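You operate a simulated robot arm through the tools that you are given. There is no shell and no other tool.

The job below is to be done with a simulated two-armed robot. You get a single attempt, and the scene is never put back.

JOB
Take the cap off the oil bottle and lay it down on the filter end top. Then take the purple corner and leave it on the plug rest. Then put the red weight on the felt top. Then take the black corner and put it on the service bench top. Then take the finish block and put it on the test plate. Then take the teal pad on the fitting table top and put it away on the low shelf. Then put the green corner on the long table. Then take the grey bag and put it in the blue dustpan. The order counts. Set down upright: purple corner, red weight, black corner, finish block, green corner.

Only the result counts: the job must be done as asked and must still hold three seconds after the hand-in. Knocking over, shifting, dropping, spilling or breaking anything else fails it. Lids that push on must go on centred and level and be pressed home; caps that screw on are set level and turned clockwise until they are tight.

ROBOT AND FRAMES
Two 7-joint arms with two-finger parallel grippers on one trunk, on a base that drives. Base frame: it is fixed to the floor where the robot stands at the start and does not move with it; the origin is under the middle of the robot, x ahead of it, y to its left, z up. Units: mm, rad, N and s.
The left shoulder is at the start at [-109, 119, 729], the right one opposite. With the tool pointing down near the work surface each hand reaches from about 100 to 440 mm from the robot's upright axis, wherever it stands, measured 20 degrees to its own side. Places, roughly: black corner (5x5x5 cm) [-400, 13400, 400]; dustpan (18x20x11 cm) [-1600, 6900, 900]; felt top [2000, 11600, 800]; finish block [-1500, 10500, 750]; green corner (5x5x5 cm) [-1600, 6200, 900]; grey bag [-1750, 6250, 1000]; long table [1100, 3000, 1000]; low shelf (16x142 cm) [1880, 11540, 320]; oil bottle [500, 250, 1000]; plug rest (12x15 cm) [3520, 6860, 800]; purple corner (5x5x5 cm) [1900, 11500, 300]; red weight [3750, 13250, 250]; service bench top [4400, 12400, 900]; teal pad (7x5x5 cm) [-1700, 10200, 900]; test plate (12x12 cm) [-1640, 7900, 940]. Payload 3.43 kg a hand.
The tool frame of a hand sits at the grasp point between the pads (the TCP): z along the fingers, y along the line on which they close. The tips reach 30 mm beyond it. The gripper opens to 94 mm. The fingers are 28 mm wide and 10 mm thick; the gripper's body (50 by 96 mm) begins 55 mm behind the TCP.
Orientation is told as [roll, pitch, yaw] about the base's x, y, z axes, in that order, counted from this pose: with the fingers straight down and closing along the base's y, the tool's x points along the base's -x, its y along +y and its z along -z.

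CONTROLS
- The arms move only by the tool servo_tool. It takes "left_rows", "right_rows" or both (then of equal length, played together; a hand with none holds still); each is a list of rows, each a list of 7 numbers: the turn, a rotation vector about the tool's x, y, z in units of 120 degrees (1.0 is 120 degrees), then the shift along the tool's x, y, z in units of 150 mm (1.0 is 150 mm), then the gripper command, from -1 (fully open) to 1 (shut), values between in proportion. In form: [[ax, ay, az, tx, ty, tz, jaw], ...]. A call has 1 to 20 rows; each row is the pose to reach, as a shift and turn from the pose commanded when the call began, along the tool's axes at that moment. A call with a number of a shift or a turn outside -1 to 1 is refused whole. Rows are played at 5 a second. More than 50 mm and 0.15 rad between two rows, or a gripper value outside its range, and nothing of the call is played. Where a pose cannot be reached the arm comes as near as it can. A force on the tool above 40 N (or 10 N above the force at the start of the call, whichever is more), or a blocked arm, ends the call early, and 0.2 s more pass. The fingers move at their own pace (about 153 mm/s each) and stop on an object; they squeeze with about 36 N. The grip force told is the motor's: it shows also when the fingers shut on nothing. Time passes only in rows, and 0.2 s behind the last, so rows that repeat a pose let the fingers close. The reply holds the time, the measured pose of the TCP, the force on the tool along the base axes, the opening and the grip force, in the units named above and with some noise, with the torque about the TCP (base axes, N m) and any sound that the robot's microphone picked up.
- Cameras (640 x 400 px; columns grow to the right, rows downward): "scene" is now at [39.5, 26.7, 1440]; the picture's right is [0.32, -0.95, 0.00], its down [-0.69, -0.23, -0.69] and it looks along [0.65, 0.22, -0.73] (base axes); focal length 264 px, centre (320, 200). "left" rides on the left gripper at [76, -14, -102] in its tool frame; the picture's right is [0.18, 0.98, 0.00], its down [-0.75, 0.14, -0.64] and it looks along [-0.63, 0.12, 0.77] (tool axes); focal length 243 px, centre (320, 200). "right" rides on the right gripper at [76, 14, -102] in its tool frame; the picture's right is [-0.18, 0.98, 0.00], its down [-0.75, -0.14, -0.64] and it looks along [-0.63, -0.12, 0.77] (tool axes); focal length 243 px, centre (320, 200).
- grab_frame(camera): a new picture of that camera. No time passes.
- lift_body(by): slides the trunk up (or, below 0, down) by that many mm; the arms and the scene camera ride with it, the base frame stays. It gives what a move gives, with no picture.
- drive_base(legs): drives the robot by 1 to 6 legs, each [ahead, left, turn to the left] in mm, mm and rad, along the robot's own axes; the way and the turn of a leg run together, so that a leg with both is an arc; at most 1500 mm and 3.142 rad a leg. The arms and the cameras ride along, it lands a little off, and it stops where it bumps. It gives what a move gives.
- aim_head(pan, tilt): turns the head with the scene camera to pan (to the left, within 2.496 rad either way) and tilt (down, from -0.506 to 1.204), counted from straight ahead of the robot. It gives what a move gives.
- probe_pixels(camera, pixels): for up to 12 pixels [column, row] of the newest picture of that camera ("zoom" is the newest enlarged one), the place [x, y, z] in the base frame of the surface seen there, good to about 2 mm. No time passes.
- zoom(camera, box): a new picture of the part [left, top, right, bottom] of that camera's present view, enlarged. No time passes.
- job_done(): hands the job in; it is judged then, once.

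Unless the task says otherwise, let go and move clear before handing in.

The tools are called after "Call:" as name(argument=value, ...) on one line, values as JSON. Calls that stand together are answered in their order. servo_tool: Moves the arms, as the interface text tells. Its arguments: {"type":"object","properties":{"left_rows":{"type":"array"},"right_rows":{"type":"array"}},"required":[]} The other tools are called the same way: lift_body (by) slides the trunk up or down; drive_base (legs) drives the base; aim_head (pan, tilt) turns the head that bears the scene camera; grab_frame (camera) takes a picture; probe_pixels (camera, pixels) gives the place of the surface under pixels of a picture; zoom (camera, box) takes an enlarged picture of a part of a camera's view; job_done () hands the job in.

At the start:

```text
clock: 0.0
left_tool_pos: [285.1, 381.0, 999.9]
left_ee_rot: [-0.001, -0.001, -0.002]
left_ft_force: [-0.1, 0.7, 0.8]
left_wrist_torque: [-0.02, 0.02, 0.0]
left_gripper_width: 93.9
left_grip_force: 0.0
right_tool_pos: [295.8, 26.2, 1000.1]
right_ee_rot: [0.0, 0.001, 0.001]
right_ft_force: [-0.1, 0.0, -0.3]
right_wrist_torque: [-0.05, -0.04, -0.02]
right_gripper_width: 93.9
right_grip_force: 0.2
trunk travel left (down, up): [-150.0, 185.0]
robot x, y, heading: [-0.6, 1.3, 0.001]
head pan, tilt: [0.326, 0.812]
```

scene: 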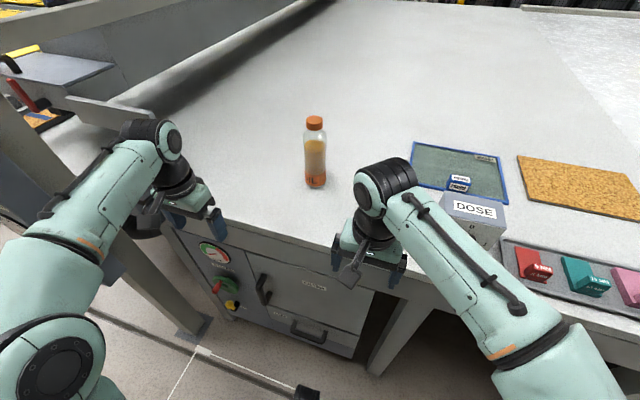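
right: 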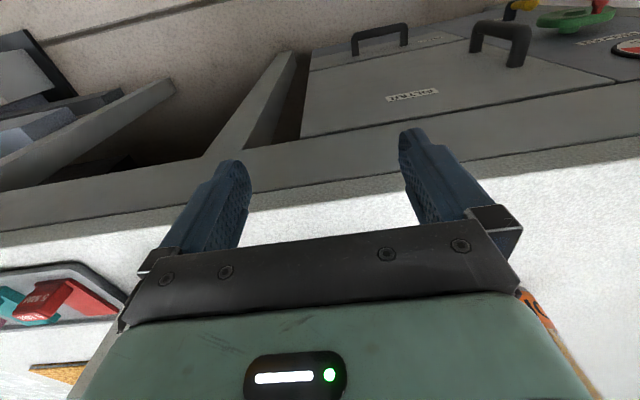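
left: 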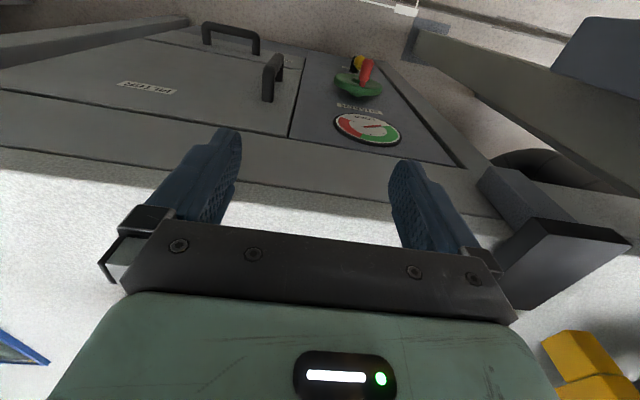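

The first scene picture shows an orange-capped bottle at about pixel (315,150), with the arms over a bench edge. I'll probe the bottle and its surroundings, and take a closer look.

Call:
probe_pixels(camera="scene", pixels=[[315, 120], [315, 130], [315, 183], [315, 160], [460, 165], [580, 185], [475, 205], [533, 262], [585, 275], [250, 100], [370, 250], [200, 215]])

Call:
zoom(camera="scene", box=[270, 100, 370, 200])

Call:
zoom(camera="scene", box=[400, 130, 640, 320])

Call:
zoom(camera="scene", box=[160, 200, 400, 400])

```text
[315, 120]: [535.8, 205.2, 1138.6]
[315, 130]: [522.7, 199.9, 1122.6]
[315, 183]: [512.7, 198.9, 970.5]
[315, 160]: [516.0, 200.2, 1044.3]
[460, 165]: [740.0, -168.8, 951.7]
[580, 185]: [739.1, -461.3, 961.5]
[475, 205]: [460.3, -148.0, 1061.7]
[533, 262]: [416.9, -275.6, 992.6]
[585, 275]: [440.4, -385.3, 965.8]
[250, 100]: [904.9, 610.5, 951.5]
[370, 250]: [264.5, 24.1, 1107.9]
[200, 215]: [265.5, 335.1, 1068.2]
```

```text
4.00 times, centred on (320, 150) of scene
```

zoom: 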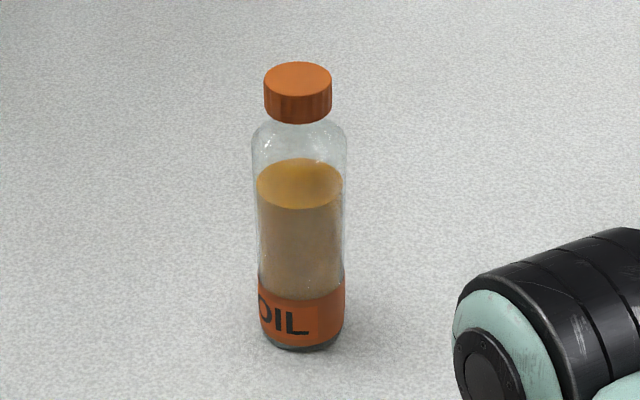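

```text
2.11 times, centred on (520, 225) of scene
```

zoom: 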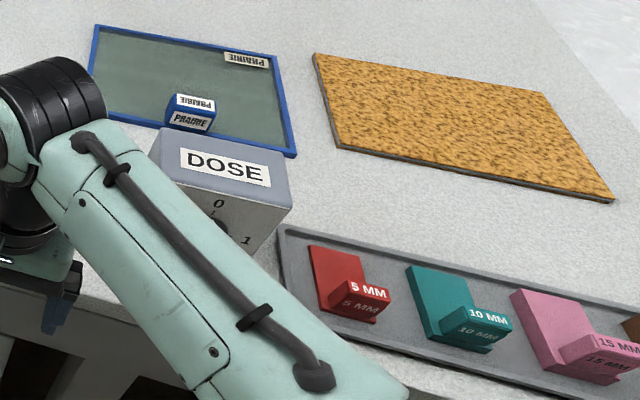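

```text
2.00 times, centred on (280, 300) of scene
```

zoom: 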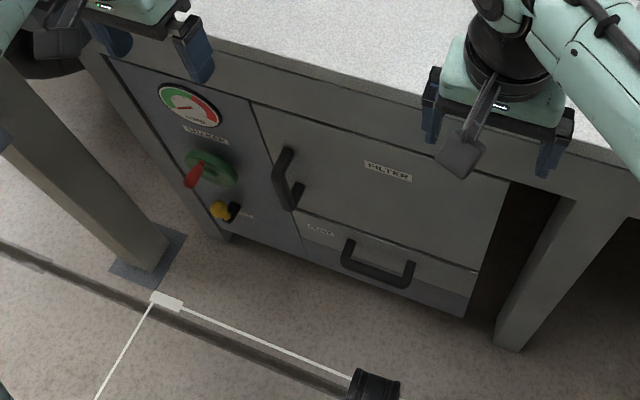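

The bottle stands near (520,200) on a bench at z≈951, its cap top at about z=1140. I need to find what the "filter end top" is, so I'll turn the head and look around.

Call:
aim_head(pan=0.9, tilt=0.5)

Call:
grab_frame(camera="scene")

Call:
aim_head(pan=-0.1, tilt=0.4)

Call:
grab_frame(camera="scene")

Call:
aim_head(pan=-1.1, tilt=0.4)

Call:
grab_frame(camera="scene")

Call:
aim_head(pan=1.9, tilt=0.3)

Call:
grab_frame(camera="scene")

```text
clock: 1.0
left_tool_pos: [285.6, 381.5, 999.9]
left_ee_rot: [-0.001, -0.001, -0.001]
left_ft_force: [-0.5, -1.1, 0.4]
left_wrist_torque: [-0.01, 0.02, -0.01]
left_gripper_width: 94.0
left_grip_force: 0.1
right_tool_pos: [296.9, 25.0, 1000.3]
right_ee_rot: [0.001, 0.0, 0.0]
right_ft_force: [0.2, 0.1, 1.6]
right_wrist_torque: [0.0, 0.02, 0.01]
right_gripper_width: 93.7
right_grip_force: 0.0
trunk travel left (down, up): [-150.0, 185.0]
robot x, y, heading: [0.3, -0.3, 0.001]
head pan, tilt: [0.901, 0.499]
```

```text
taken
```

scene: 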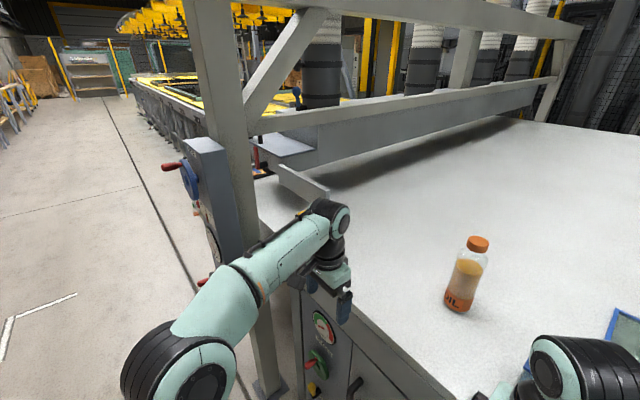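

```text
clock: 2.2
left_tool_pos: [285.0, 381.1, 1001.1]
left_ee_rot: [-0.001, 0.0, 0.0]
left_ft_force: [-0.3, 0.4, 0.5]
left_wrist_torque: [0.0, 0.03, -0.01]
left_gripper_width: 94.1
left_grip_force: 0.1
right_tool_pos: [296.1, 24.8, 999.5]
right_ee_rot: [0.0, 0.001, 0.001]
right_ft_force: [-0.3, -0.1, 0.9]
right_wrist_torque: [-0.02, 0.01, -0.01]
right_gripper_width: 93.9
right_grip_force: 0.1
trunk travel left (down, up): [-150.0, 185.0]
robot x, y, heading: [-2.4, 0.9, -0.005]
head pan, tilt: [-0.099, 0.4]
```

```text
taken
```

scene: 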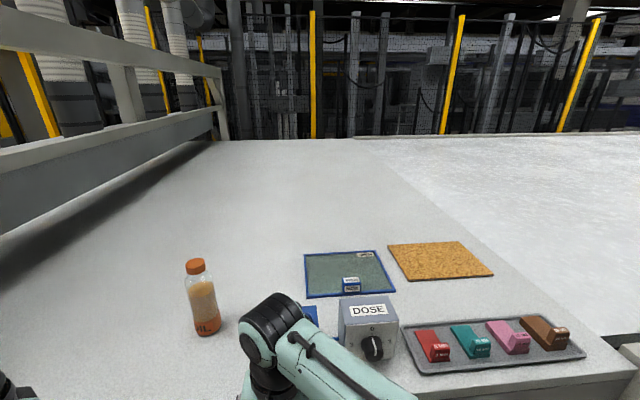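

```text
clock: 3.5
left_tool_pos: [285.2, 381.3, 1000.3]
left_ee_rot: [0.0, -0.001, 0.0]
left_ft_force: [0.0, -0.5, 0.9]
left_wrist_torque: [-0.02, 0.02, 0.01]
left_gripper_width: 94.1
left_grip_force: 0.1
right_tool_pos: [296.6, 24.9, 1000.0]
right_ee_rot: [-0.002, 0.0, 0.001]
right_ft_force: [0.6, 0.1, -0.5]
right_wrist_torque: [0.0, 0.01, 0.0]
right_gripper_width: 93.8
right_grip_force: 0.0
trunk travel left (down, up): [-150.0, 185.0]
robot x, y, heading: [0.3, -1.2, -0.002]
head pan, tilt: [-1.1, 0.4]
```

```text
taken
```

scene: 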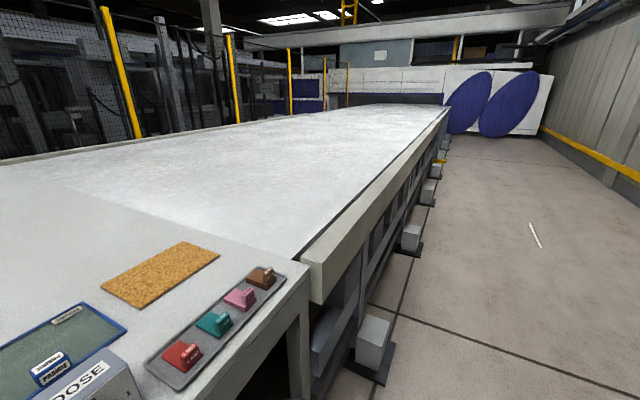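

```text
clock: 6.1
left_tool_pos: [285.6, 381.5, 999.6]
left_ee_rot: [0.001, -0.001, 0.001]
left_ft_force: [0.6, -0.3, 0.3]
left_wrist_torque: [-0.04, 0.02, 0.08]
left_gripper_width: 94.2
left_grip_force: 0.0
right_tool_pos: [296.5, 25.5, 999.4]
right_ee_rot: [0.0, -0.001, 0.001]
right_ft_force: [-0.2, -0.3, -0.3]
right_wrist_torque: [-0.02, -0.01, 0.01]
right_gripper_width: 93.8
right_grip_force: 0.1
trunk travel left (down, up): [-150.0, 185.0]
robot x, y, heading: [-0.4, 1.6, -0.0]
head pan, tilt: [1.901, 0.3]
```

```text
taken
```

scene: 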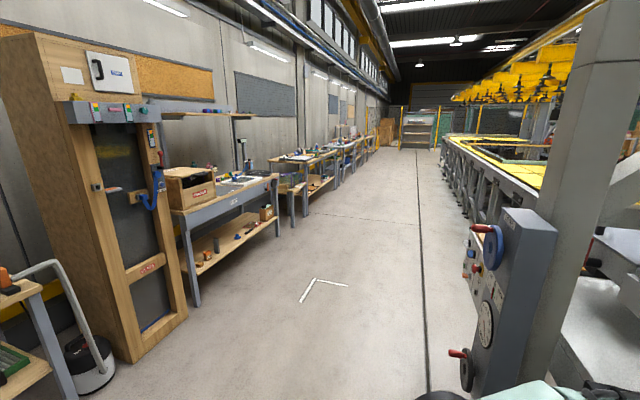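

The bottle's bench has a cabinet labelled FILTER beneath it; a long perforated table runs off to the right, and a row of benches is on the left side. I'll check the bench edges and labels before moving in.

Call:
aim_head(pan=0.3, tilt=1.1)

Call:
grab_frame(camera="scene")

Call:
probe_pixels(camera="scene", pixels=[[320, 180], [320, 220], [320, 240], [320, 260], [250, 200], [200, 200], [250, 240], [400, 320], [320, 320], [320, 380], [420, 100], [240, 60]])

```text
clock: 7.8
left_tool_pos: [285.4, 381.2, 999.5]
left_ee_rot: [-0.001, 0.0, 0.002]
left_ft_force: [-0.5, -0.5, -0.4]
left_wrist_torque: [-0.03, -0.01, 0.01]
left_gripper_width: 93.9
left_grip_force: 0.0
right_tool_pos: [296.3, 25.4, 1000.0]
right_ee_rot: [0.0, -0.001, 0.0]
right_ft_force: [-0.2, 0.9, -0.1]
right_wrist_torque: [-0.04, 0.0, -0.01]
right_gripper_width: 94.2
right_grip_force: 0.0
trunk travel left (down, up): [-150.0, 185.0]
robot x, y, heading: [3.0, -2.7, 0.001]
head pan, tilt: [0.3, 1.1]
```

```text
taken
```

scene: 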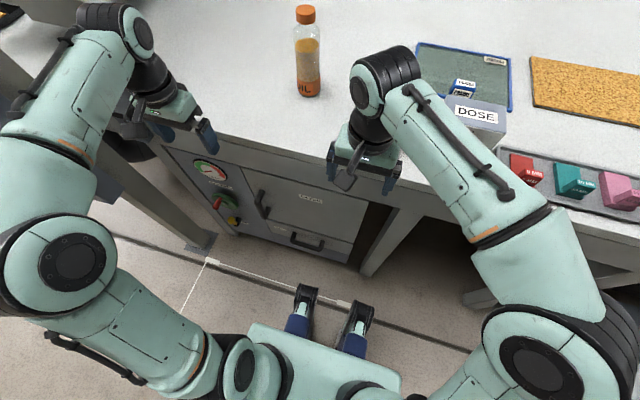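

```text
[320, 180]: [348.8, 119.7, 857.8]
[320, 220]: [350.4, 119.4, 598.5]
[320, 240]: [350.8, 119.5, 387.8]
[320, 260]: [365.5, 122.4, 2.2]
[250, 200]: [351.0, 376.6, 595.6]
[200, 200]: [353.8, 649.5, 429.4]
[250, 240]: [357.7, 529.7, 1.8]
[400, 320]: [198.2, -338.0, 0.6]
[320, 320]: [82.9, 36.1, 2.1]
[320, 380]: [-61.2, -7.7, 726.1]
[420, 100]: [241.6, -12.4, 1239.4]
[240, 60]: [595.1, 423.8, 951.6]
```

The bench front face is at x≈349. I'll zoom in on the robot's front at (330,340) to see how far its base extends.

Call:
zoom(camera="scene", box=[200, 240, 440, 400])

Call:
probe_pixels(camera="scene", pixels=[[307, 288], [297, 320], [362, 303], [355, 340], [330, 300], [330, 330], [260, 320], [395, 375]])

```text
2.50 times, centred on (320, 320) of scene
```

zoom: 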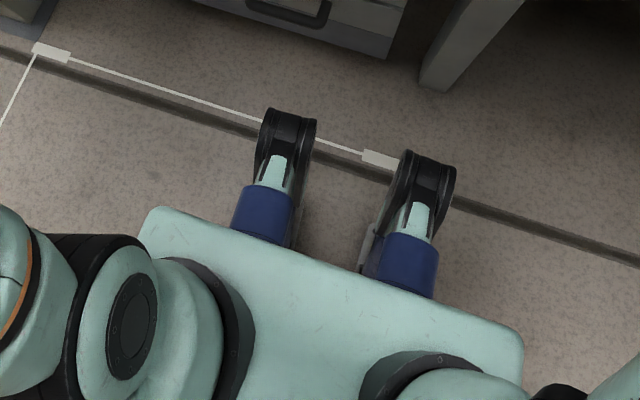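

```text
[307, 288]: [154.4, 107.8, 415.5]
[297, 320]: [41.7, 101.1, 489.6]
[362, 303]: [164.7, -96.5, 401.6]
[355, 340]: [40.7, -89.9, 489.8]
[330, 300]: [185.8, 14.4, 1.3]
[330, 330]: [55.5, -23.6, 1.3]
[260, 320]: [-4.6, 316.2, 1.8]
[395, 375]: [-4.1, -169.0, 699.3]
```

The bench face is at x≈349, and the robot's knees reach x≈165 at z≈415. I'll zoom in on the cabinet labels around (310,200) and look left and right for other labels before choosing where the cap goes.

Call:
zoom(camera="scene", box=[180, 140, 380, 265])

Call:
aim_head(pan=1.0, tilt=0.2)

Call:
grab_frame(camera="scene")

Call:
zoom(camera="scene", box=[0, 0, 320, 200])

Call:
zoom(camera="scene", box=[160, 120, 400, 270])

Call:
aim_head(pan=-1.0, tilt=0.1)

Call:
grab_frame(camera="scene")

Call:
aim_head(pan=1.9, tilt=0.2)

Call:
zoom(camera="scene", box=[0, 80, 240, 230])

Call:
zoom(camera="scene", box=[220, 100, 460, 250])

Call:
aim_head(pan=2.49, tilt=0.3)

Call:
grab_frame(camera="scene")

```text
3.20 times, centred on (280, 202) of scene
```

zoom: 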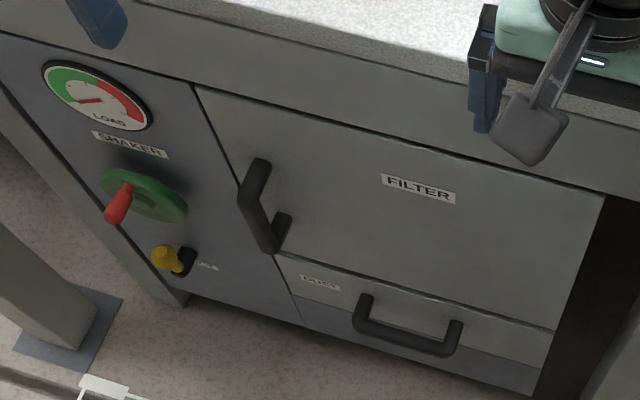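

```text
clock: 9.0
left_tool_pos: [285.3, 381.4, 1000.7]
left_ee_rot: [0.0, -0.001, 0.0]
left_ft_force: [0.9, -0.3, 0.0]
left_wrist_torque: [-0.01, -0.02, 0.02]
left_gripper_width: 94.0
left_grip_force: 0.1
right_tool_pos: [297.1, 25.5, 999.6]
right_ee_rot: [0.0, 0.0, 0.001]
right_ft_force: [-0.1, 0.2, 0.0]
right_wrist_torque: [0.01, -0.01, 0.01]
right_gripper_width: 94.1
right_grip_force: 0.0
trunk travel left (down, up): [-150.0, 185.0]
robot x, y, heading: [1.0, 2.6, -0.003]
head pan, tilt: [1.0, 0.201]
```

```text
taken
```

scene: 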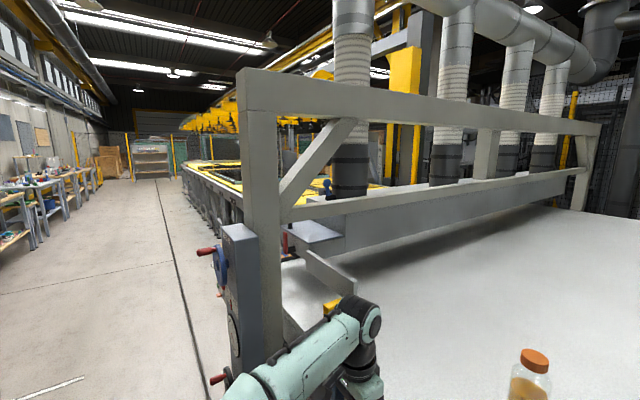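

```text
2.00 times, centred on (160, 100) of scene
```

zoom: 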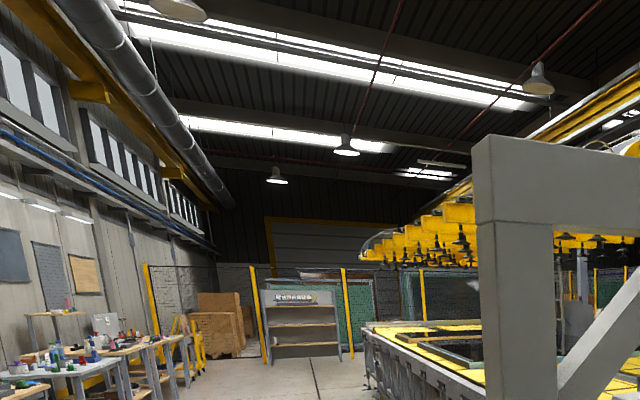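

```text
2.67 times, centred on (280, 195) of scene
```

zoom: 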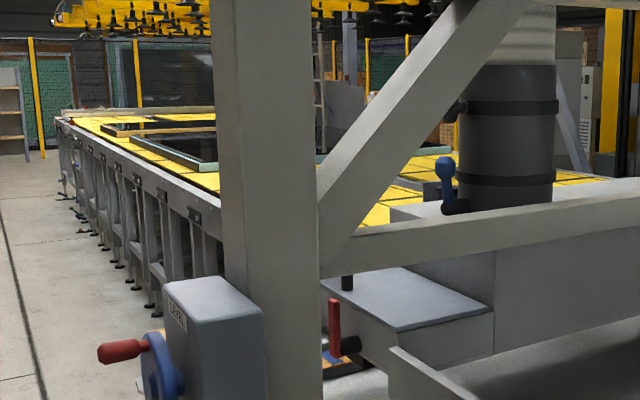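

```text
clock: 10.9
left_tool_pos: [286.0, 382.9, 1001.1]
left_ee_rot: [0.0, -0.001, 0.0]
left_ft_force: [-0.9, -0.3, -0.3]
left_wrist_torque: [0.0, -0.03, -0.01]
left_gripper_width: 94.0
left_grip_force: 0.0
right_tool_pos: [296.7, 25.7, 999.9]
right_ee_rot: [0.0, 0.001, 0.001]
right_ft_force: [0.0, -0.2, -0.1]
right_wrist_torque: [-0.03, 0.0, -0.01]
right_gripper_width: 94.2
right_grip_force: 0.1
trunk travel left (down, up): [-150.0, 185.0]
robot x, y, heading: [-1.1, 1.5, 0.005]
head pan, tilt: [-1.0, 0.099]
```

```text
taken
```

scene: 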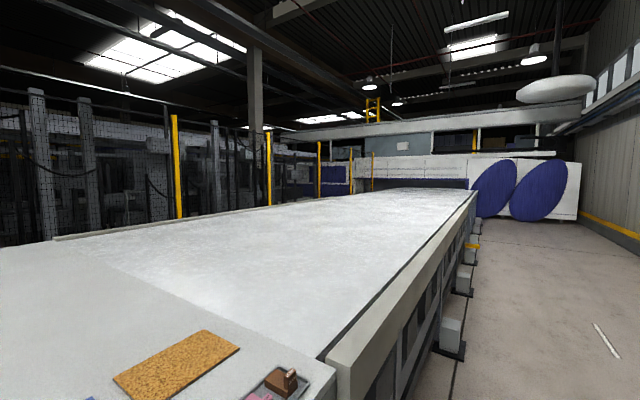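

```text
clock: 13.4
left_tool_pos: [285.7, 382.1, 1000.2]
left_ee_rot: [-0.001, 0.0, 0.001]
left_ft_force: [0.0, -1.5, -0.2]
left_wrist_torque: [0.0, 0.01, 0.01]
left_gripper_width: 93.9
left_grip_force: 0.1
right_tool_pos: [296.8, 25.8, 999.8]
right_ee_rot: [0.002, -0.001, -0.001]
right_ft_force: [-0.4, 0.0, -0.5]
right_wrist_torque: [0.03, 0.0, -0.01]
right_gripper_width: 93.9
right_grip_force: 0.2
trunk travel left (down, up): [-150.0, 185.0]
robot x, y, heading: [-1.4, -4.0, 0.001]
head pan, tilt: [1.901, 0.201]
```

```text
2.67 times, centred on (120, 155) of scene
```

zoom: 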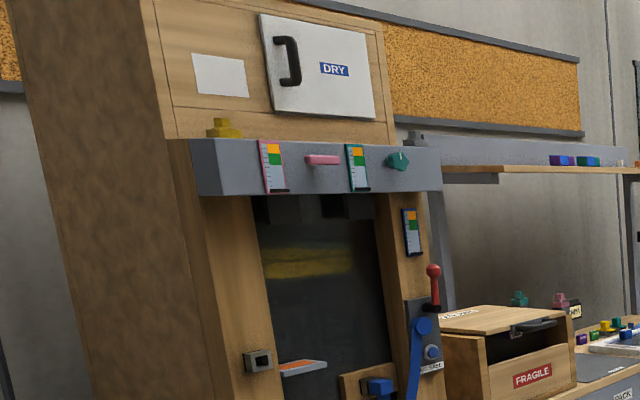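

```text
2.67 times, centred on (340, 175) of scene
```

zoom: 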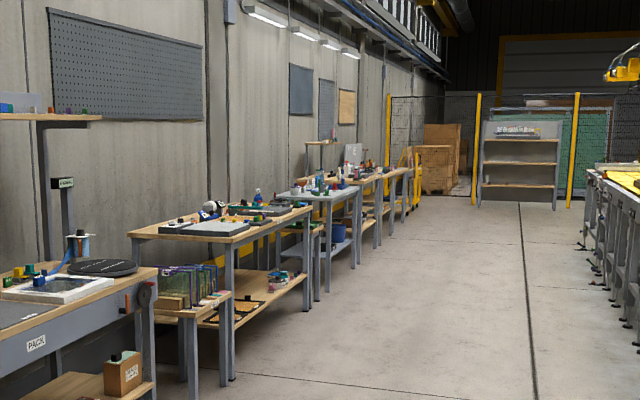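

```text
clock: 14.4
left_tool_pos: [286.4, 381.2, 1000.3]
left_ee_rot: [0.001, -0.001, -0.001]
left_ft_force: [0.4, 0.3, 0.2]
left_wrist_torque: [0.0, 0.05, 0.01]
left_gripper_width: 94.1
left_grip_force: 0.0
right_tool_pos: [296.8, 24.3, 999.6]
right_ee_rot: [-0.001, -0.001, 0.001]
right_ft_force: [0.2, -0.9, 0.6]
right_wrist_torque: [0.0, 0.0, 0.01]
right_gripper_width: 93.9
right_grip_force: 0.0
trunk travel left (down, up): [-150.0, 185.0]
robot x, y, heading: [2.5, 0.2, -0.001]
head pan, tilt: [2.491, 0.3]
```

```text
taken
```

scene: 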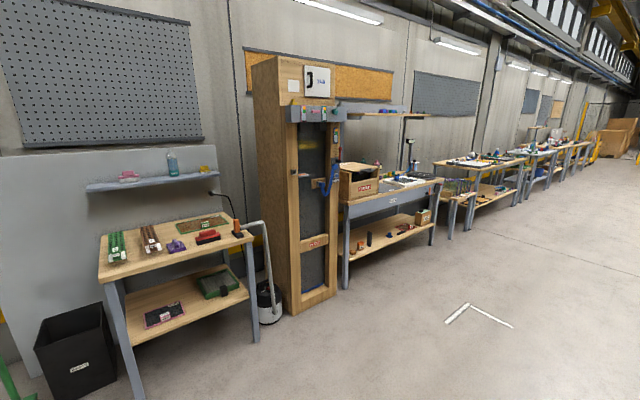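

The cabinet under this bench carries FILTER, SHAKER and DUST labels, so I take the bench top itself as the "filter end top". I'll raise the trunk so the hands clear the bottle, then bring the left hand inward, away from the gantry post.

Call:
lift_body(by=180)

Call:
servo_tool(left_rows=[[0, 0, 0, 0, -0.3, 0, -1], [0, 0, 0, 0, -0.6, 0, -1], [0, 0, 0, 0, -0.8, 0, -1]])

Call:
aim_head(pan=0.3, tilt=0.9)

Call:
grab_frame(camera="scene")

```text
clock: 16.4
left_tool_pos: [285.2, 381.9, 1179.4]
left_ee_rot: [0.0, 0.0, -0.001]
left_ft_force: [-0.4, 0.6, 0.0]
left_wrist_torque: [-0.03, -0.01, 0.01]
left_gripper_width: 93.8
left_grip_force: 0.1
right_tool_pos: [295.9, 24.9, 1179.9]
right_ee_rot: [0.001, 0.001, -0.002]
right_ft_force: [0.1, -0.6, 0.7]
right_wrist_torque: [0.02, -0.02, 0.01]
right_gripper_width: 94.1
right_grip_force: 0.1
trunk travel left (down, up): [-330.0, 5.0]
robot x, y, heading: [-0.9, 1.6, -0.0]
head pan, tilt: [2.491, 0.3]
```

```text
clock: 17.2
left_tool_pos: [287.0, 261.9, 1182.0]
left_ee_rot: [0.0, -0.001, 0.0]
left_ft_force: [-0.9, -0.1, 0.9]
left_wrist_torque: [0.03, 0.02, 0.01]
left_gripper_width: 94.1
left_grip_force: 0.0
right_tool_pos: [297.1, 25.0, 1180.7]
right_ee_rot: [0.001, 0.001, 0.0]
right_ft_force: [-0.2, 0.1, -0.6]
right_wrist_torque: [-0.03, -0.01, 0.01]
right_gripper_width: 94.1
right_grip_force: 0.1
trunk travel left (down, up): [-330.0, 5.0]
robot x, y, heading: [-0.2, 1.8, 0.0]
head pan, tilt: [2.491, 0.3]
```

```text
clock: 19.3
left_tool_pos: [286.4, 260.7, 1180.8]
left_ee_rot: [-0.001, 0.0, 0.0]
left_ft_force: [0.4, 0.1, 0.5]
left_wrist_torque: [0.01, 0.02, -0.04]
left_gripper_width: 93.8
left_grip_force: 0.0
right_tool_pos: [296.1, 25.1, 1181.4]
right_ee_rot: [0.0, -0.001, 0.001]
right_ft_force: [0.5, -0.3, 0.2]
right_wrist_torque: [0.03, 0.01, 0.0]
right_gripper_width: 94.1
right_grip_force: 0.1
trunk travel left (down, up): [-330.0, 5.0]
robot x, y, heading: [-3.4, -1.1, 0.0]
head pan, tilt: [0.3, 0.901]
```

```text
taken
```

scene: 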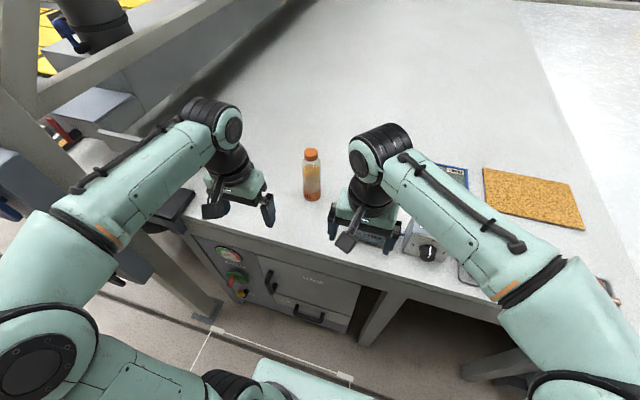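

The trunk is up and the left hand has moved in. I'll measure the left elbow at (60,250), the forearm at (110,200) and the post and control box at (20,170) before driving closer.

Call:
probe_pixels(camera="scene", pixels=[[30, 260], [110, 200], [15, 340], [20, 120], [20, 180], [10, 205], [180, 200], [310, 152], [310, 165], [312, 190], [350, 60], [150, 228]])

Call:
zoom(camera="scene", box=[0, 60, 240, 320])

```text
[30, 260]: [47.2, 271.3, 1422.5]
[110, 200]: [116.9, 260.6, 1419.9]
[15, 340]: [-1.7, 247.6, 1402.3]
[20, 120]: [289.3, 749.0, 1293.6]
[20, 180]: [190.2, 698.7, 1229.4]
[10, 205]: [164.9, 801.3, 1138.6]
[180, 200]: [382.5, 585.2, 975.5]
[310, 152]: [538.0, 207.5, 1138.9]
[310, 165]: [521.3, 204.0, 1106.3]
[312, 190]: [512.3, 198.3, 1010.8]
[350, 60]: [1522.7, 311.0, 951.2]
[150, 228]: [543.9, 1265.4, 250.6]
```

```text
1.54 times, centred on (120, 190) of scene
```

zoom: 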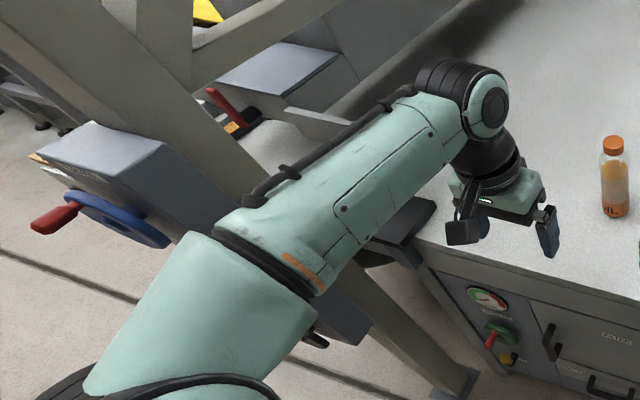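

The bottle centre works out to about (538,208), with the cap top at z≈1139, and the post is well clear at y≈700. I'll drive 130 mm ahead and 100 mm left.

Call:
drive_base(legs=[[130, 100, 0]])

Call:
aim_head(pan=0.2, tilt=0.95)

Call:
grab_frame(camera="scene")

```text
clock: 20.9
left_tool_pos: [416.7, 361.7, 1181.2]
left_ee_rot: [0.0, 0.0, -0.002]
left_ft_force: [-0.2, -0.5, -0.1]
left_wrist_torque: [-0.01, 0.03, 0.02]
left_gripper_width: 93.8
left_grip_force: 0.0
right_tool_pos: [426.9, 126.0, 1180.5]
right_ee_rot: [0.001, -0.001, -0.002]
right_ft_force: [1.0, 0.2, -0.3]
right_wrist_torque: [0.0, -0.01, 0.02]
right_gripper_width: 94.3
right_grip_force: 0.1
trunk travel left (down, up): [-330.0, 5.0]
robot x, y, heading: [127.7, 102.0, 0.007]
head pan, tilt: [0.3, 0.901]
```

```text
clock: 21.5
left_tool_pos: [417.1, 362.4, 1181.7]
left_ee_rot: [0.0, 0.0, -0.001]
left_ft_force: [-0.7, -1.0, -0.5]
left_wrist_torque: [0.0, 0.02, -0.02]
left_gripper_width: 94.0
left_grip_force: 0.0
right_tool_pos: [427.8, 125.1, 1180.3]
right_ee_rot: [0.0, 0.0, -0.001]
right_ft_force: [0.0, -0.5, 0.2]
right_wrist_torque: [0.01, -0.01, 0.01]
right_gripper_width: 93.9
right_grip_force: 0.0
trunk travel left (down, up): [-330.0, 5.0]
robot x, y, heading: [132.3, 100.1, -0.002]
head pan, tilt: [0.201, 0.949]
```

```text
taken
```

scene: 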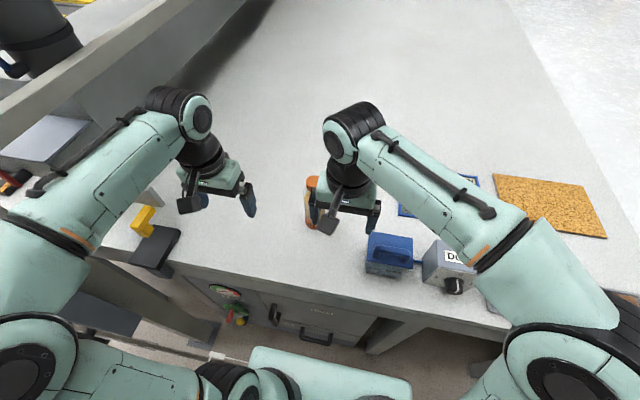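

The base moved as asked, and the right hand now partly hides the bottle at (315,205). A blue box has shown up at (390,255), so I'll measure it and the other nearby objects before lowering a hand.

Call:
probe_pixels(camera="scene", pixels=[[390, 242], [375, 260], [400, 275], [440, 265], [450, 245], [145, 215], [155, 245], [310, 190], [315, 205], [310, 225], [430, 180], [172, 240]])

Call:
zoom(camera="scene", box=[280, 160, 500, 310])

Call:
grab_frame(camera="right")

Call:
grab_frame(camera="left")

```text
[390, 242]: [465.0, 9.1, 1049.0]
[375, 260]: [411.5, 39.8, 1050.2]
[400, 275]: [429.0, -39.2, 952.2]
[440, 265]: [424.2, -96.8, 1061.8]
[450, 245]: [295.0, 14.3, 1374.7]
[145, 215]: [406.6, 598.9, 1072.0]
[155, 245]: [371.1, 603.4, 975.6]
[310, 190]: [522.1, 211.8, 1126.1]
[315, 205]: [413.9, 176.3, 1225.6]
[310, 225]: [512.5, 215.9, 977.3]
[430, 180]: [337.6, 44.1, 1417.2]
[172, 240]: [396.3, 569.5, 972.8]
```

```text
2.67 times, centred on (390, 235) of scene
```

zoom: 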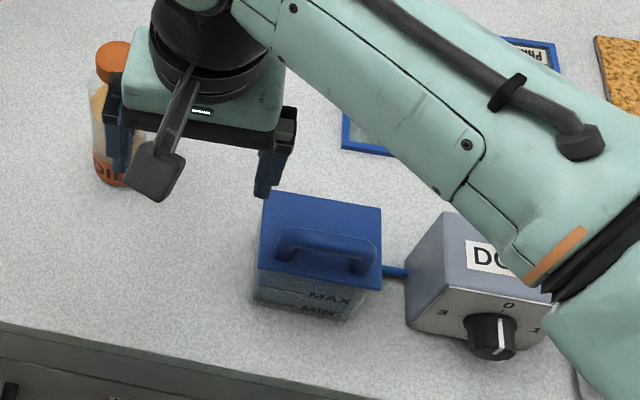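

```text
taken
```

right: 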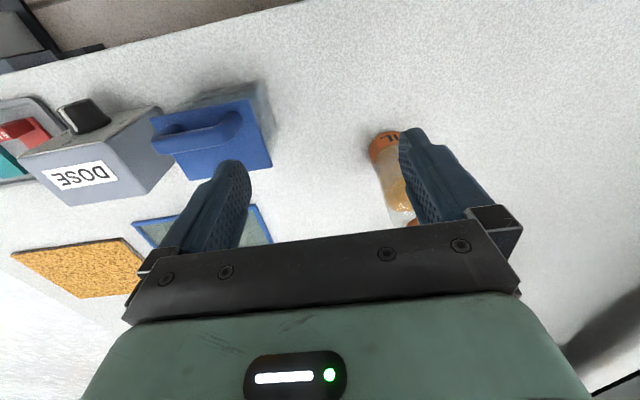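

```text
taken
```

left: 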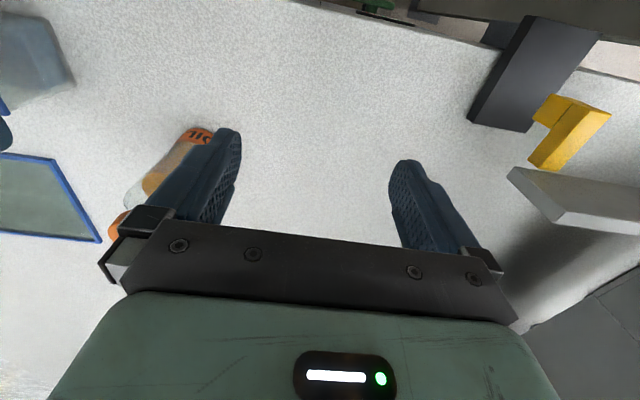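

The blue tank stands clear at y<50, and the bottle's front reads (512,216,977) at pixel (310,225). I'll tilt the right hand to point at the bottle, 30° below horizontal, while lowering it to a spot about 110 mm short of the bottle.

Call:
servo_tool(right_rows=[[-0.0105, -0.0492, -0.0181, -0.007, 0.025, 0.1, -1], [-0.0209, -0.0985, -0.0363, -0.013, 0.051, 0.2, -1], [-0.0314, -0.1477, -0.0544, -0.02, 0.076, 0.3, -1], [-0.0418, -0.197, -0.0725, -0.027, 0.101, 0.4, -1], [-0.0523, -0.2462, -0.0907, -0.033, 0.127, 0.5, -1], [-0.0628, -0.2954, -0.1088, -0.04, 0.152, 0.6, -1], [-0.0732, -0.3447, -0.1269, -0.047, 0.177, 0.7, -1], [-0.0837, -0.3939, -0.145, -0.053, 0.202, 0.8, -1], [-0.0941, -0.4432, -0.1632, -0.06, 0.228, 0.9, -1], [-0.1046, -0.4924, -0.1813, -0.067, 0.253, 1.0, -1], [-0.1046, -0.4924, -0.1813, -0.067, 0.253, 1.0, -1]])

Call:
grab_frame(camera="right")

Call:
grab_frame(camera="scene")

```text
clock: 23.9
left_tool_pos: [416.1, 362.2, 1182.0]
left_ee_rot: [-0.001, 0.0, -0.002]
left_ft_force: [0.5, -0.6, 0.3]
left_wrist_torque: [0.0, -0.01, 0.01]
left_gripper_width: 93.7
left_grip_force: 0.1
right_tool_pos: [436.1, 164.6, 1030.8]
right_ee_rot: [0.0, -1.049, 0.417]
right_ft_force: [-0.1, 0.2, -0.3]
right_wrist_torque: [0.0, 0.03, -0.01]
right_gripper_width: 94.2
right_grip_force: 0.0
trunk travel left (down, up): [-330.0, 5.0]
robot x, y, heading: [130.0, 98.4, -0.004]
head pan, tilt: [0.201, 0.949]
```

```text
taken
```

right: 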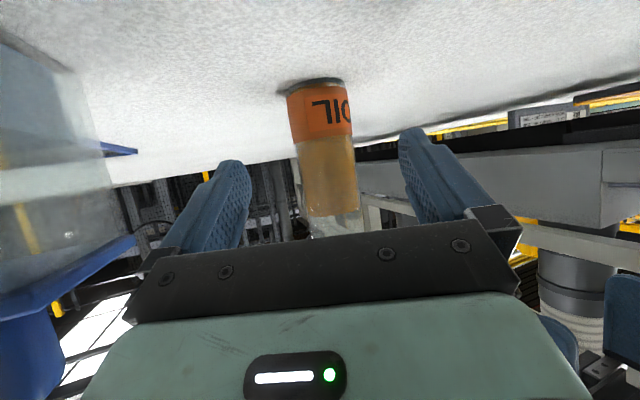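

```text
taken
```

scene: 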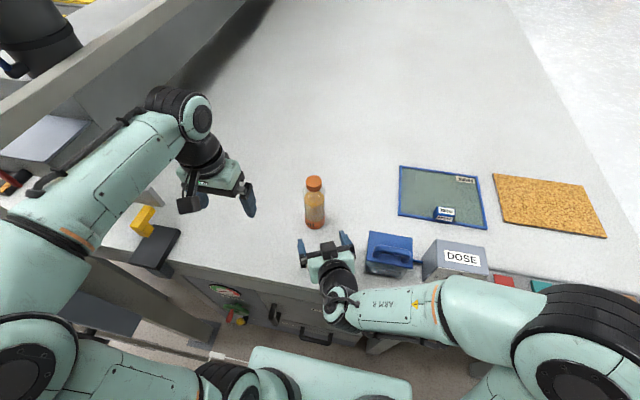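

The right hand arrived exactly as commanded, pitch -1.05 and yaw 0.42, pointing at the bottle. I'll measure the bottle and cap in an enlarged scene view to fix its centre.

Call:
zoom(camera="scene", box=[280, 165, 360, 240])

Call:
probe_pixels(camera="scene", pixels=[[314, 181], [310, 181], [318, 181], [314, 188], [308, 187], [320, 187], [314, 225], [307, 222], [322, 222], [314, 200], [314, 193]])

Call:
probe_pixels(camera="right", pixels=[[320, 110], [292, 110], [350, 110], [328, 170], [300, 170], [354, 170], [318, 82], [330, 205]])

```text
5.33 times, centred on (320, 202) of scene
```

zoom: 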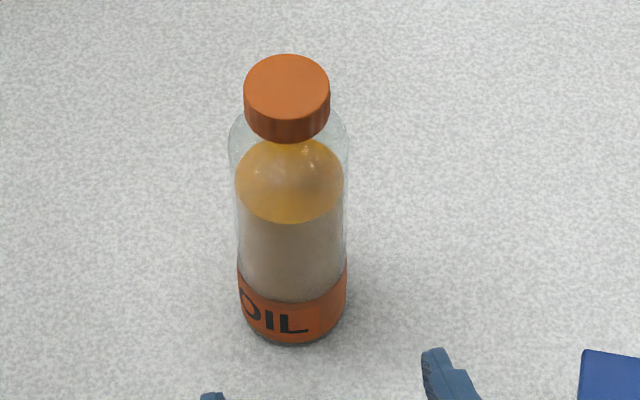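

```text
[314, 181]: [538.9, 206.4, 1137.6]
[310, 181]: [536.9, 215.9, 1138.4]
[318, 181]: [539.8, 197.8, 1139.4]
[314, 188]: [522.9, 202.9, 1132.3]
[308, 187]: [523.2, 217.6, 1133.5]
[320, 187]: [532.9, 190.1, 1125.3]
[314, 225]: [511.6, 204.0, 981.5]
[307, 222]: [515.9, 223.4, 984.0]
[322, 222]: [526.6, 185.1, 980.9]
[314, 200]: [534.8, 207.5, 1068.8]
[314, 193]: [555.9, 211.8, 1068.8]
```

```text
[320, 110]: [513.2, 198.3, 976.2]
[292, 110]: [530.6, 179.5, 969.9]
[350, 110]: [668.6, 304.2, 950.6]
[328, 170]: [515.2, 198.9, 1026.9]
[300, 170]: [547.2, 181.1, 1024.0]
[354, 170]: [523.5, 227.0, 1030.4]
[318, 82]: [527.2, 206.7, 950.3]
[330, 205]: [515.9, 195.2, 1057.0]
```

The fit puts the bottle axis at about (539,207) with a radius near 27 mm. I'll move the right hand level onto it with the jaws open and look before closing.

Call:
servo_tool(right_rows=[[0, 0, 0, -0.074, -0.015, 0.129, -1], [0, 0, 0, -0.148, -0.021, 0.257, -1], [0, 0, 0, -0.223, -0.021, 0.386, -1], [0, 0, 0, -0.297, -0.021, 0.514, -1], [0, 0, 0, -0.371, -0.021, 0.643, -1], [0, 0, 0, -0.371, -0.021, 0.643, -1]])

Call:
grab_frame(camera="right")

Call:
zoom(camera="scene", box=[260, 150, 380, 270])

```text
clock: 25.3
left_tool_pos: [417.6, 360.9, 1182.0]
left_ee_rot: [-0.001, 0.0, -0.003]
left_ft_force: [-0.1, -0.2, 0.9]
left_wrist_torque: [0.01, -0.01, -0.01]
left_gripper_width: 94.1
left_grip_force: 0.1
right_tool_pos: [538.7, 205.4, 1029.7]
right_ee_rot: [0.0, -1.047, 0.419]
right_ft_force: [-0.4, -0.7, -0.5]
right_wrist_torque: [0.05, 0.05, 0.0]
right_gripper_width: 94.0
right_grip_force: 0.0
trunk travel left (down, up): [-330.0, 5.0]
robot x, y, heading: [127.8, 102.8, 0.006]
head pan, tilt: [0.201, 0.949]
```

```text
taken
```

right: 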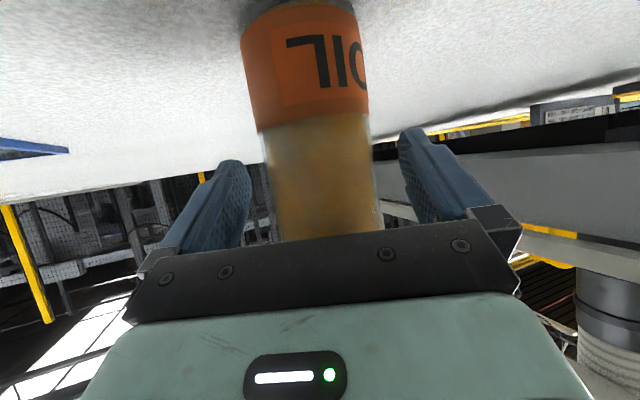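

```text
3.33 times, centred on (320, 210) of scene
```

zoom: 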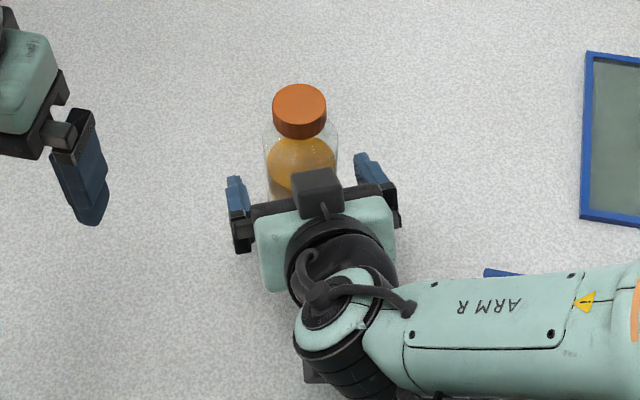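

The grasp point projects to pixel (320,188), and the bottle's edges there run from about 266 to 376, so it is centred. I'll close the right hand on it while keeping the pose.

Call:
servo_tool(right_rows=[[0, 0, 0, 0, 0, 0, 0.0], [0, 0, 0, 0, 0, 0, 0.3], [0, 0, 0, 0, 0, 0, 0.6], [0, 0, 0, 0, 0, 0, 1], [0, 0, 0, 0, 0, 0, 1]])

Call:
grab_frame(camera="scene")

Call:
zoom(camera="scene", box=[280, 165, 360, 240])

Call:
probe_pixels(camera="scene", pixels=[[314, 181], [310, 181], [318, 181], [314, 176], [314, 185], [308, 182], [320, 182], [314, 188], [308, 187], [320, 187]])

```text
clock: 26.5
left_tool_pos: [416.3, 362.6, 1180.8]
left_ee_rot: [0.0, 0.0, -0.001]
left_ft_force: [0.8, -0.7, -0.1]
left_wrist_torque: [-0.01, 0.02, -0.02]
left_gripper_width: 93.9
left_grip_force: 0.2
right_tool_pos: [538.9, 205.9, 1030.2]
right_ee_rot: [-0.001, -1.047, 0.419]
right_ft_force: [-0.1, 2.0, 2.2]
right_wrist_torque: [0.06, -0.06, 0.01]
right_gripper_width: 52.3
right_grip_force: 36.2
trunk travel left (down, up): [-330.0, 5.0]
robot x, y, heading: [131.4, 100.6, 0.0]
head pan, tilt: [0.201, 0.949]
```

```text
taken
```

scene: 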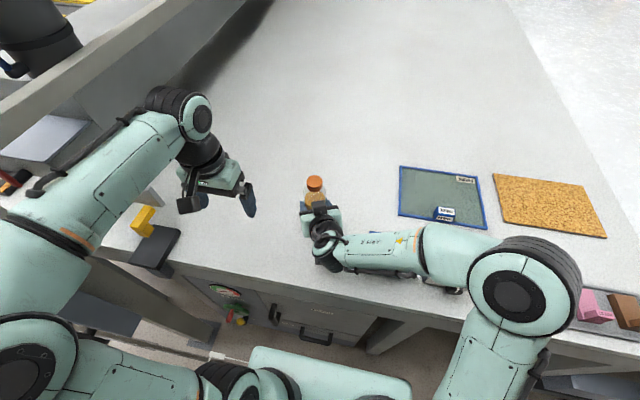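

```text
5.33 times, centred on (320, 202) of scene
```

zoom: 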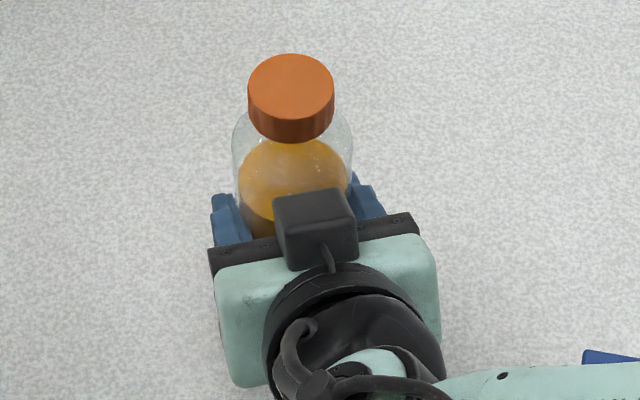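

```text
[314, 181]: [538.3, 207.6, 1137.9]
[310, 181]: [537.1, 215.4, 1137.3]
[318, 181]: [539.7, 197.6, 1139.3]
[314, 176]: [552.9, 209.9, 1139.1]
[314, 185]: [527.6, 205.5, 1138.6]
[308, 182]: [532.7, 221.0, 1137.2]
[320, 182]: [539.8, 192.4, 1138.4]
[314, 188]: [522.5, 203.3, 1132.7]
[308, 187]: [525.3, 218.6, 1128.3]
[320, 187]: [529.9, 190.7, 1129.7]
```

The right hand holds the bottle, width 52.3 mm, and the bottle has not moved (cap top centre still about (539,206,1138)). The dark box on that gripper, at zoom pixel (315,225), could get in the left hand's way, so I'll measure its height.

Call:
probe_pixels(camera="zoom", pixels=[[315, 200], [315, 245], [280, 215], [350, 210], [230, 205], [370, 190], [300, 275], [380, 250], [291, 137], [291, 128], [345, 150], [300, 345]])

Call:
grab_frame(camera="left")

```text
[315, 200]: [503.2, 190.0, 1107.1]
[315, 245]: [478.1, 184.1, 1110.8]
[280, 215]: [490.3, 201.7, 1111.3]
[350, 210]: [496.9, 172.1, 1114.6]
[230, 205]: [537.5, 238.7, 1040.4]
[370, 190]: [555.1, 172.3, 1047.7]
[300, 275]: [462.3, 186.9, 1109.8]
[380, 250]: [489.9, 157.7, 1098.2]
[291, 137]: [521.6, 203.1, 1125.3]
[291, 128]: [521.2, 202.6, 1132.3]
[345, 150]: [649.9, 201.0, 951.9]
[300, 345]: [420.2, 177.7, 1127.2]
```

```text
taken
```

left: 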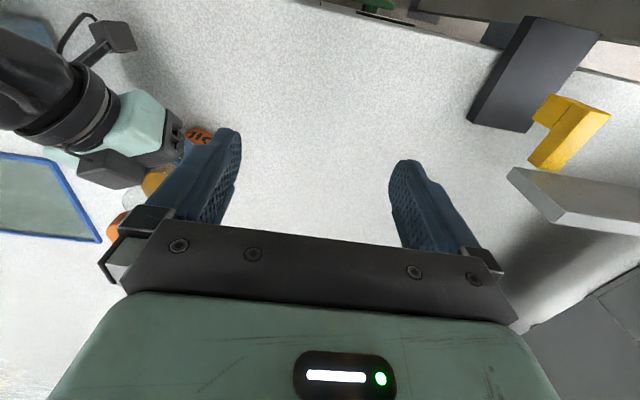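

The box on the right gripper reaches z≈1112 at x≈478-505, close to where the left fingertips will turn. I'll let go, lower the right hand 22 mm and grip the bottle again, to leave room above.

Call:
servo_tool(right_rows=[[0, 0, 0, 0, 0, 0, -0.5], [0, 0, 0, 0, 0, 0, -0.8], [0, 0, 0, 0.042, 0, 0.024, -0.8], [0, 0, 0, 0.085, 0, 0.049, -0.8], [0, 0, 0, 0.127, 0, 0.0733, -0.8], [0, 0, 0, 0.127, 0, 0.0733, 0.0], [0, 0, 0, 0.127, 0, 0.0733, 0.4], [0, 0, 0, 0.127, 0, 0.0733, 1], [0, 0, 0, 0.127, 0, 0.0733, 1]])

Call:
zoom(camera="scene", box=[280, 165, 360, 240])

Call:
probe_pixels(camera="zoom", pixels=[[291, 87], [260, 87], [325, 87], [291, 65], [291, 105], [291, 135], [315, 200], [315, 245], [350, 215], [291, 122]])

```text
clock: 28.5
left_tool_pos: [417.6, 361.3, 1182.2]
left_ee_rot: [0.003, -0.002, -0.002]
left_ft_force: [0.6, 0.2, 0.3]
left_wrist_torque: [0.0, 0.01, 0.02]
left_gripper_width: 94.2
left_grip_force: 0.0
right_tool_pos: [540.5, 206.4, 1006.2]
right_ee_rot: [0.0, -1.047, 0.417]
right_ft_force: [0.0, -0.8, -0.1]
right_wrist_torque: [0.02, 0.0, -0.04]
right_gripper_width: 62.1
right_grip_force: 35.4
trunk travel left (down, up): [-330.0, 5.0]
robot x, y, heading: [132.5, 100.0, 0.004]
head pan, tilt: [0.201, 0.949]
```

```text
5.33 times, centred on (320, 202) of scene
```

zoom: 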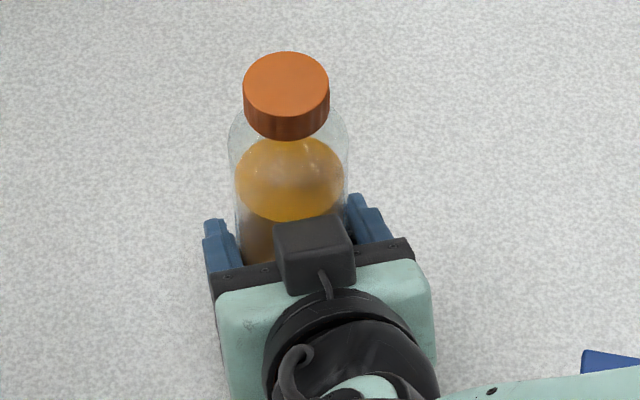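

```text
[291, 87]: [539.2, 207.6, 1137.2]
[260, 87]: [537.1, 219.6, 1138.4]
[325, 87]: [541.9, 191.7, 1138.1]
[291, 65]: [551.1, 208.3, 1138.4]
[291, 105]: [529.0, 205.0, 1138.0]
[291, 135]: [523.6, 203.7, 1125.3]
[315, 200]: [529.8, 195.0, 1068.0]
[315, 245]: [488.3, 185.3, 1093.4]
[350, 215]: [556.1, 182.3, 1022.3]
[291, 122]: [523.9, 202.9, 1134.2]
```

The jaws now stopped at 62 mm instead of 52, although the cap top at zoom pixel (291,87) is still at (539,207). I'll look through the right camera to see what the fingers are touching.

Call:
grab_frame(camera="right")

Call:
zoom(camera="right", box=[140, 0, 520, 280])

```text
taken
```

right: 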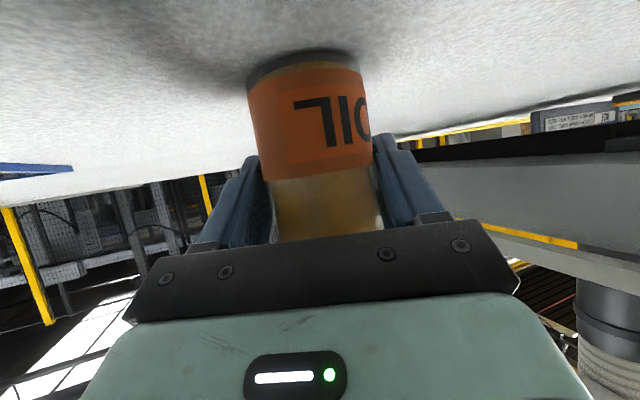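

```text
1.43 times, centred on (330, 140) of right
```

zoom: 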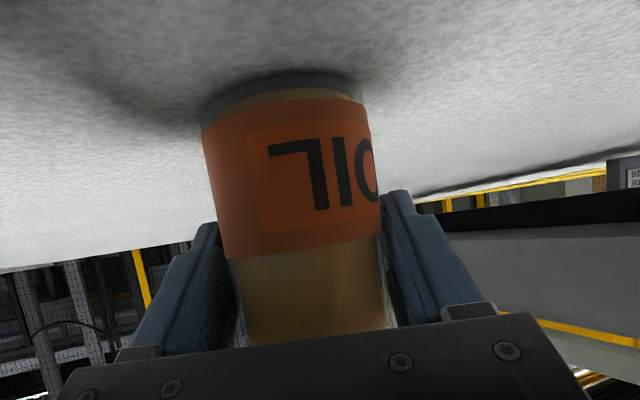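

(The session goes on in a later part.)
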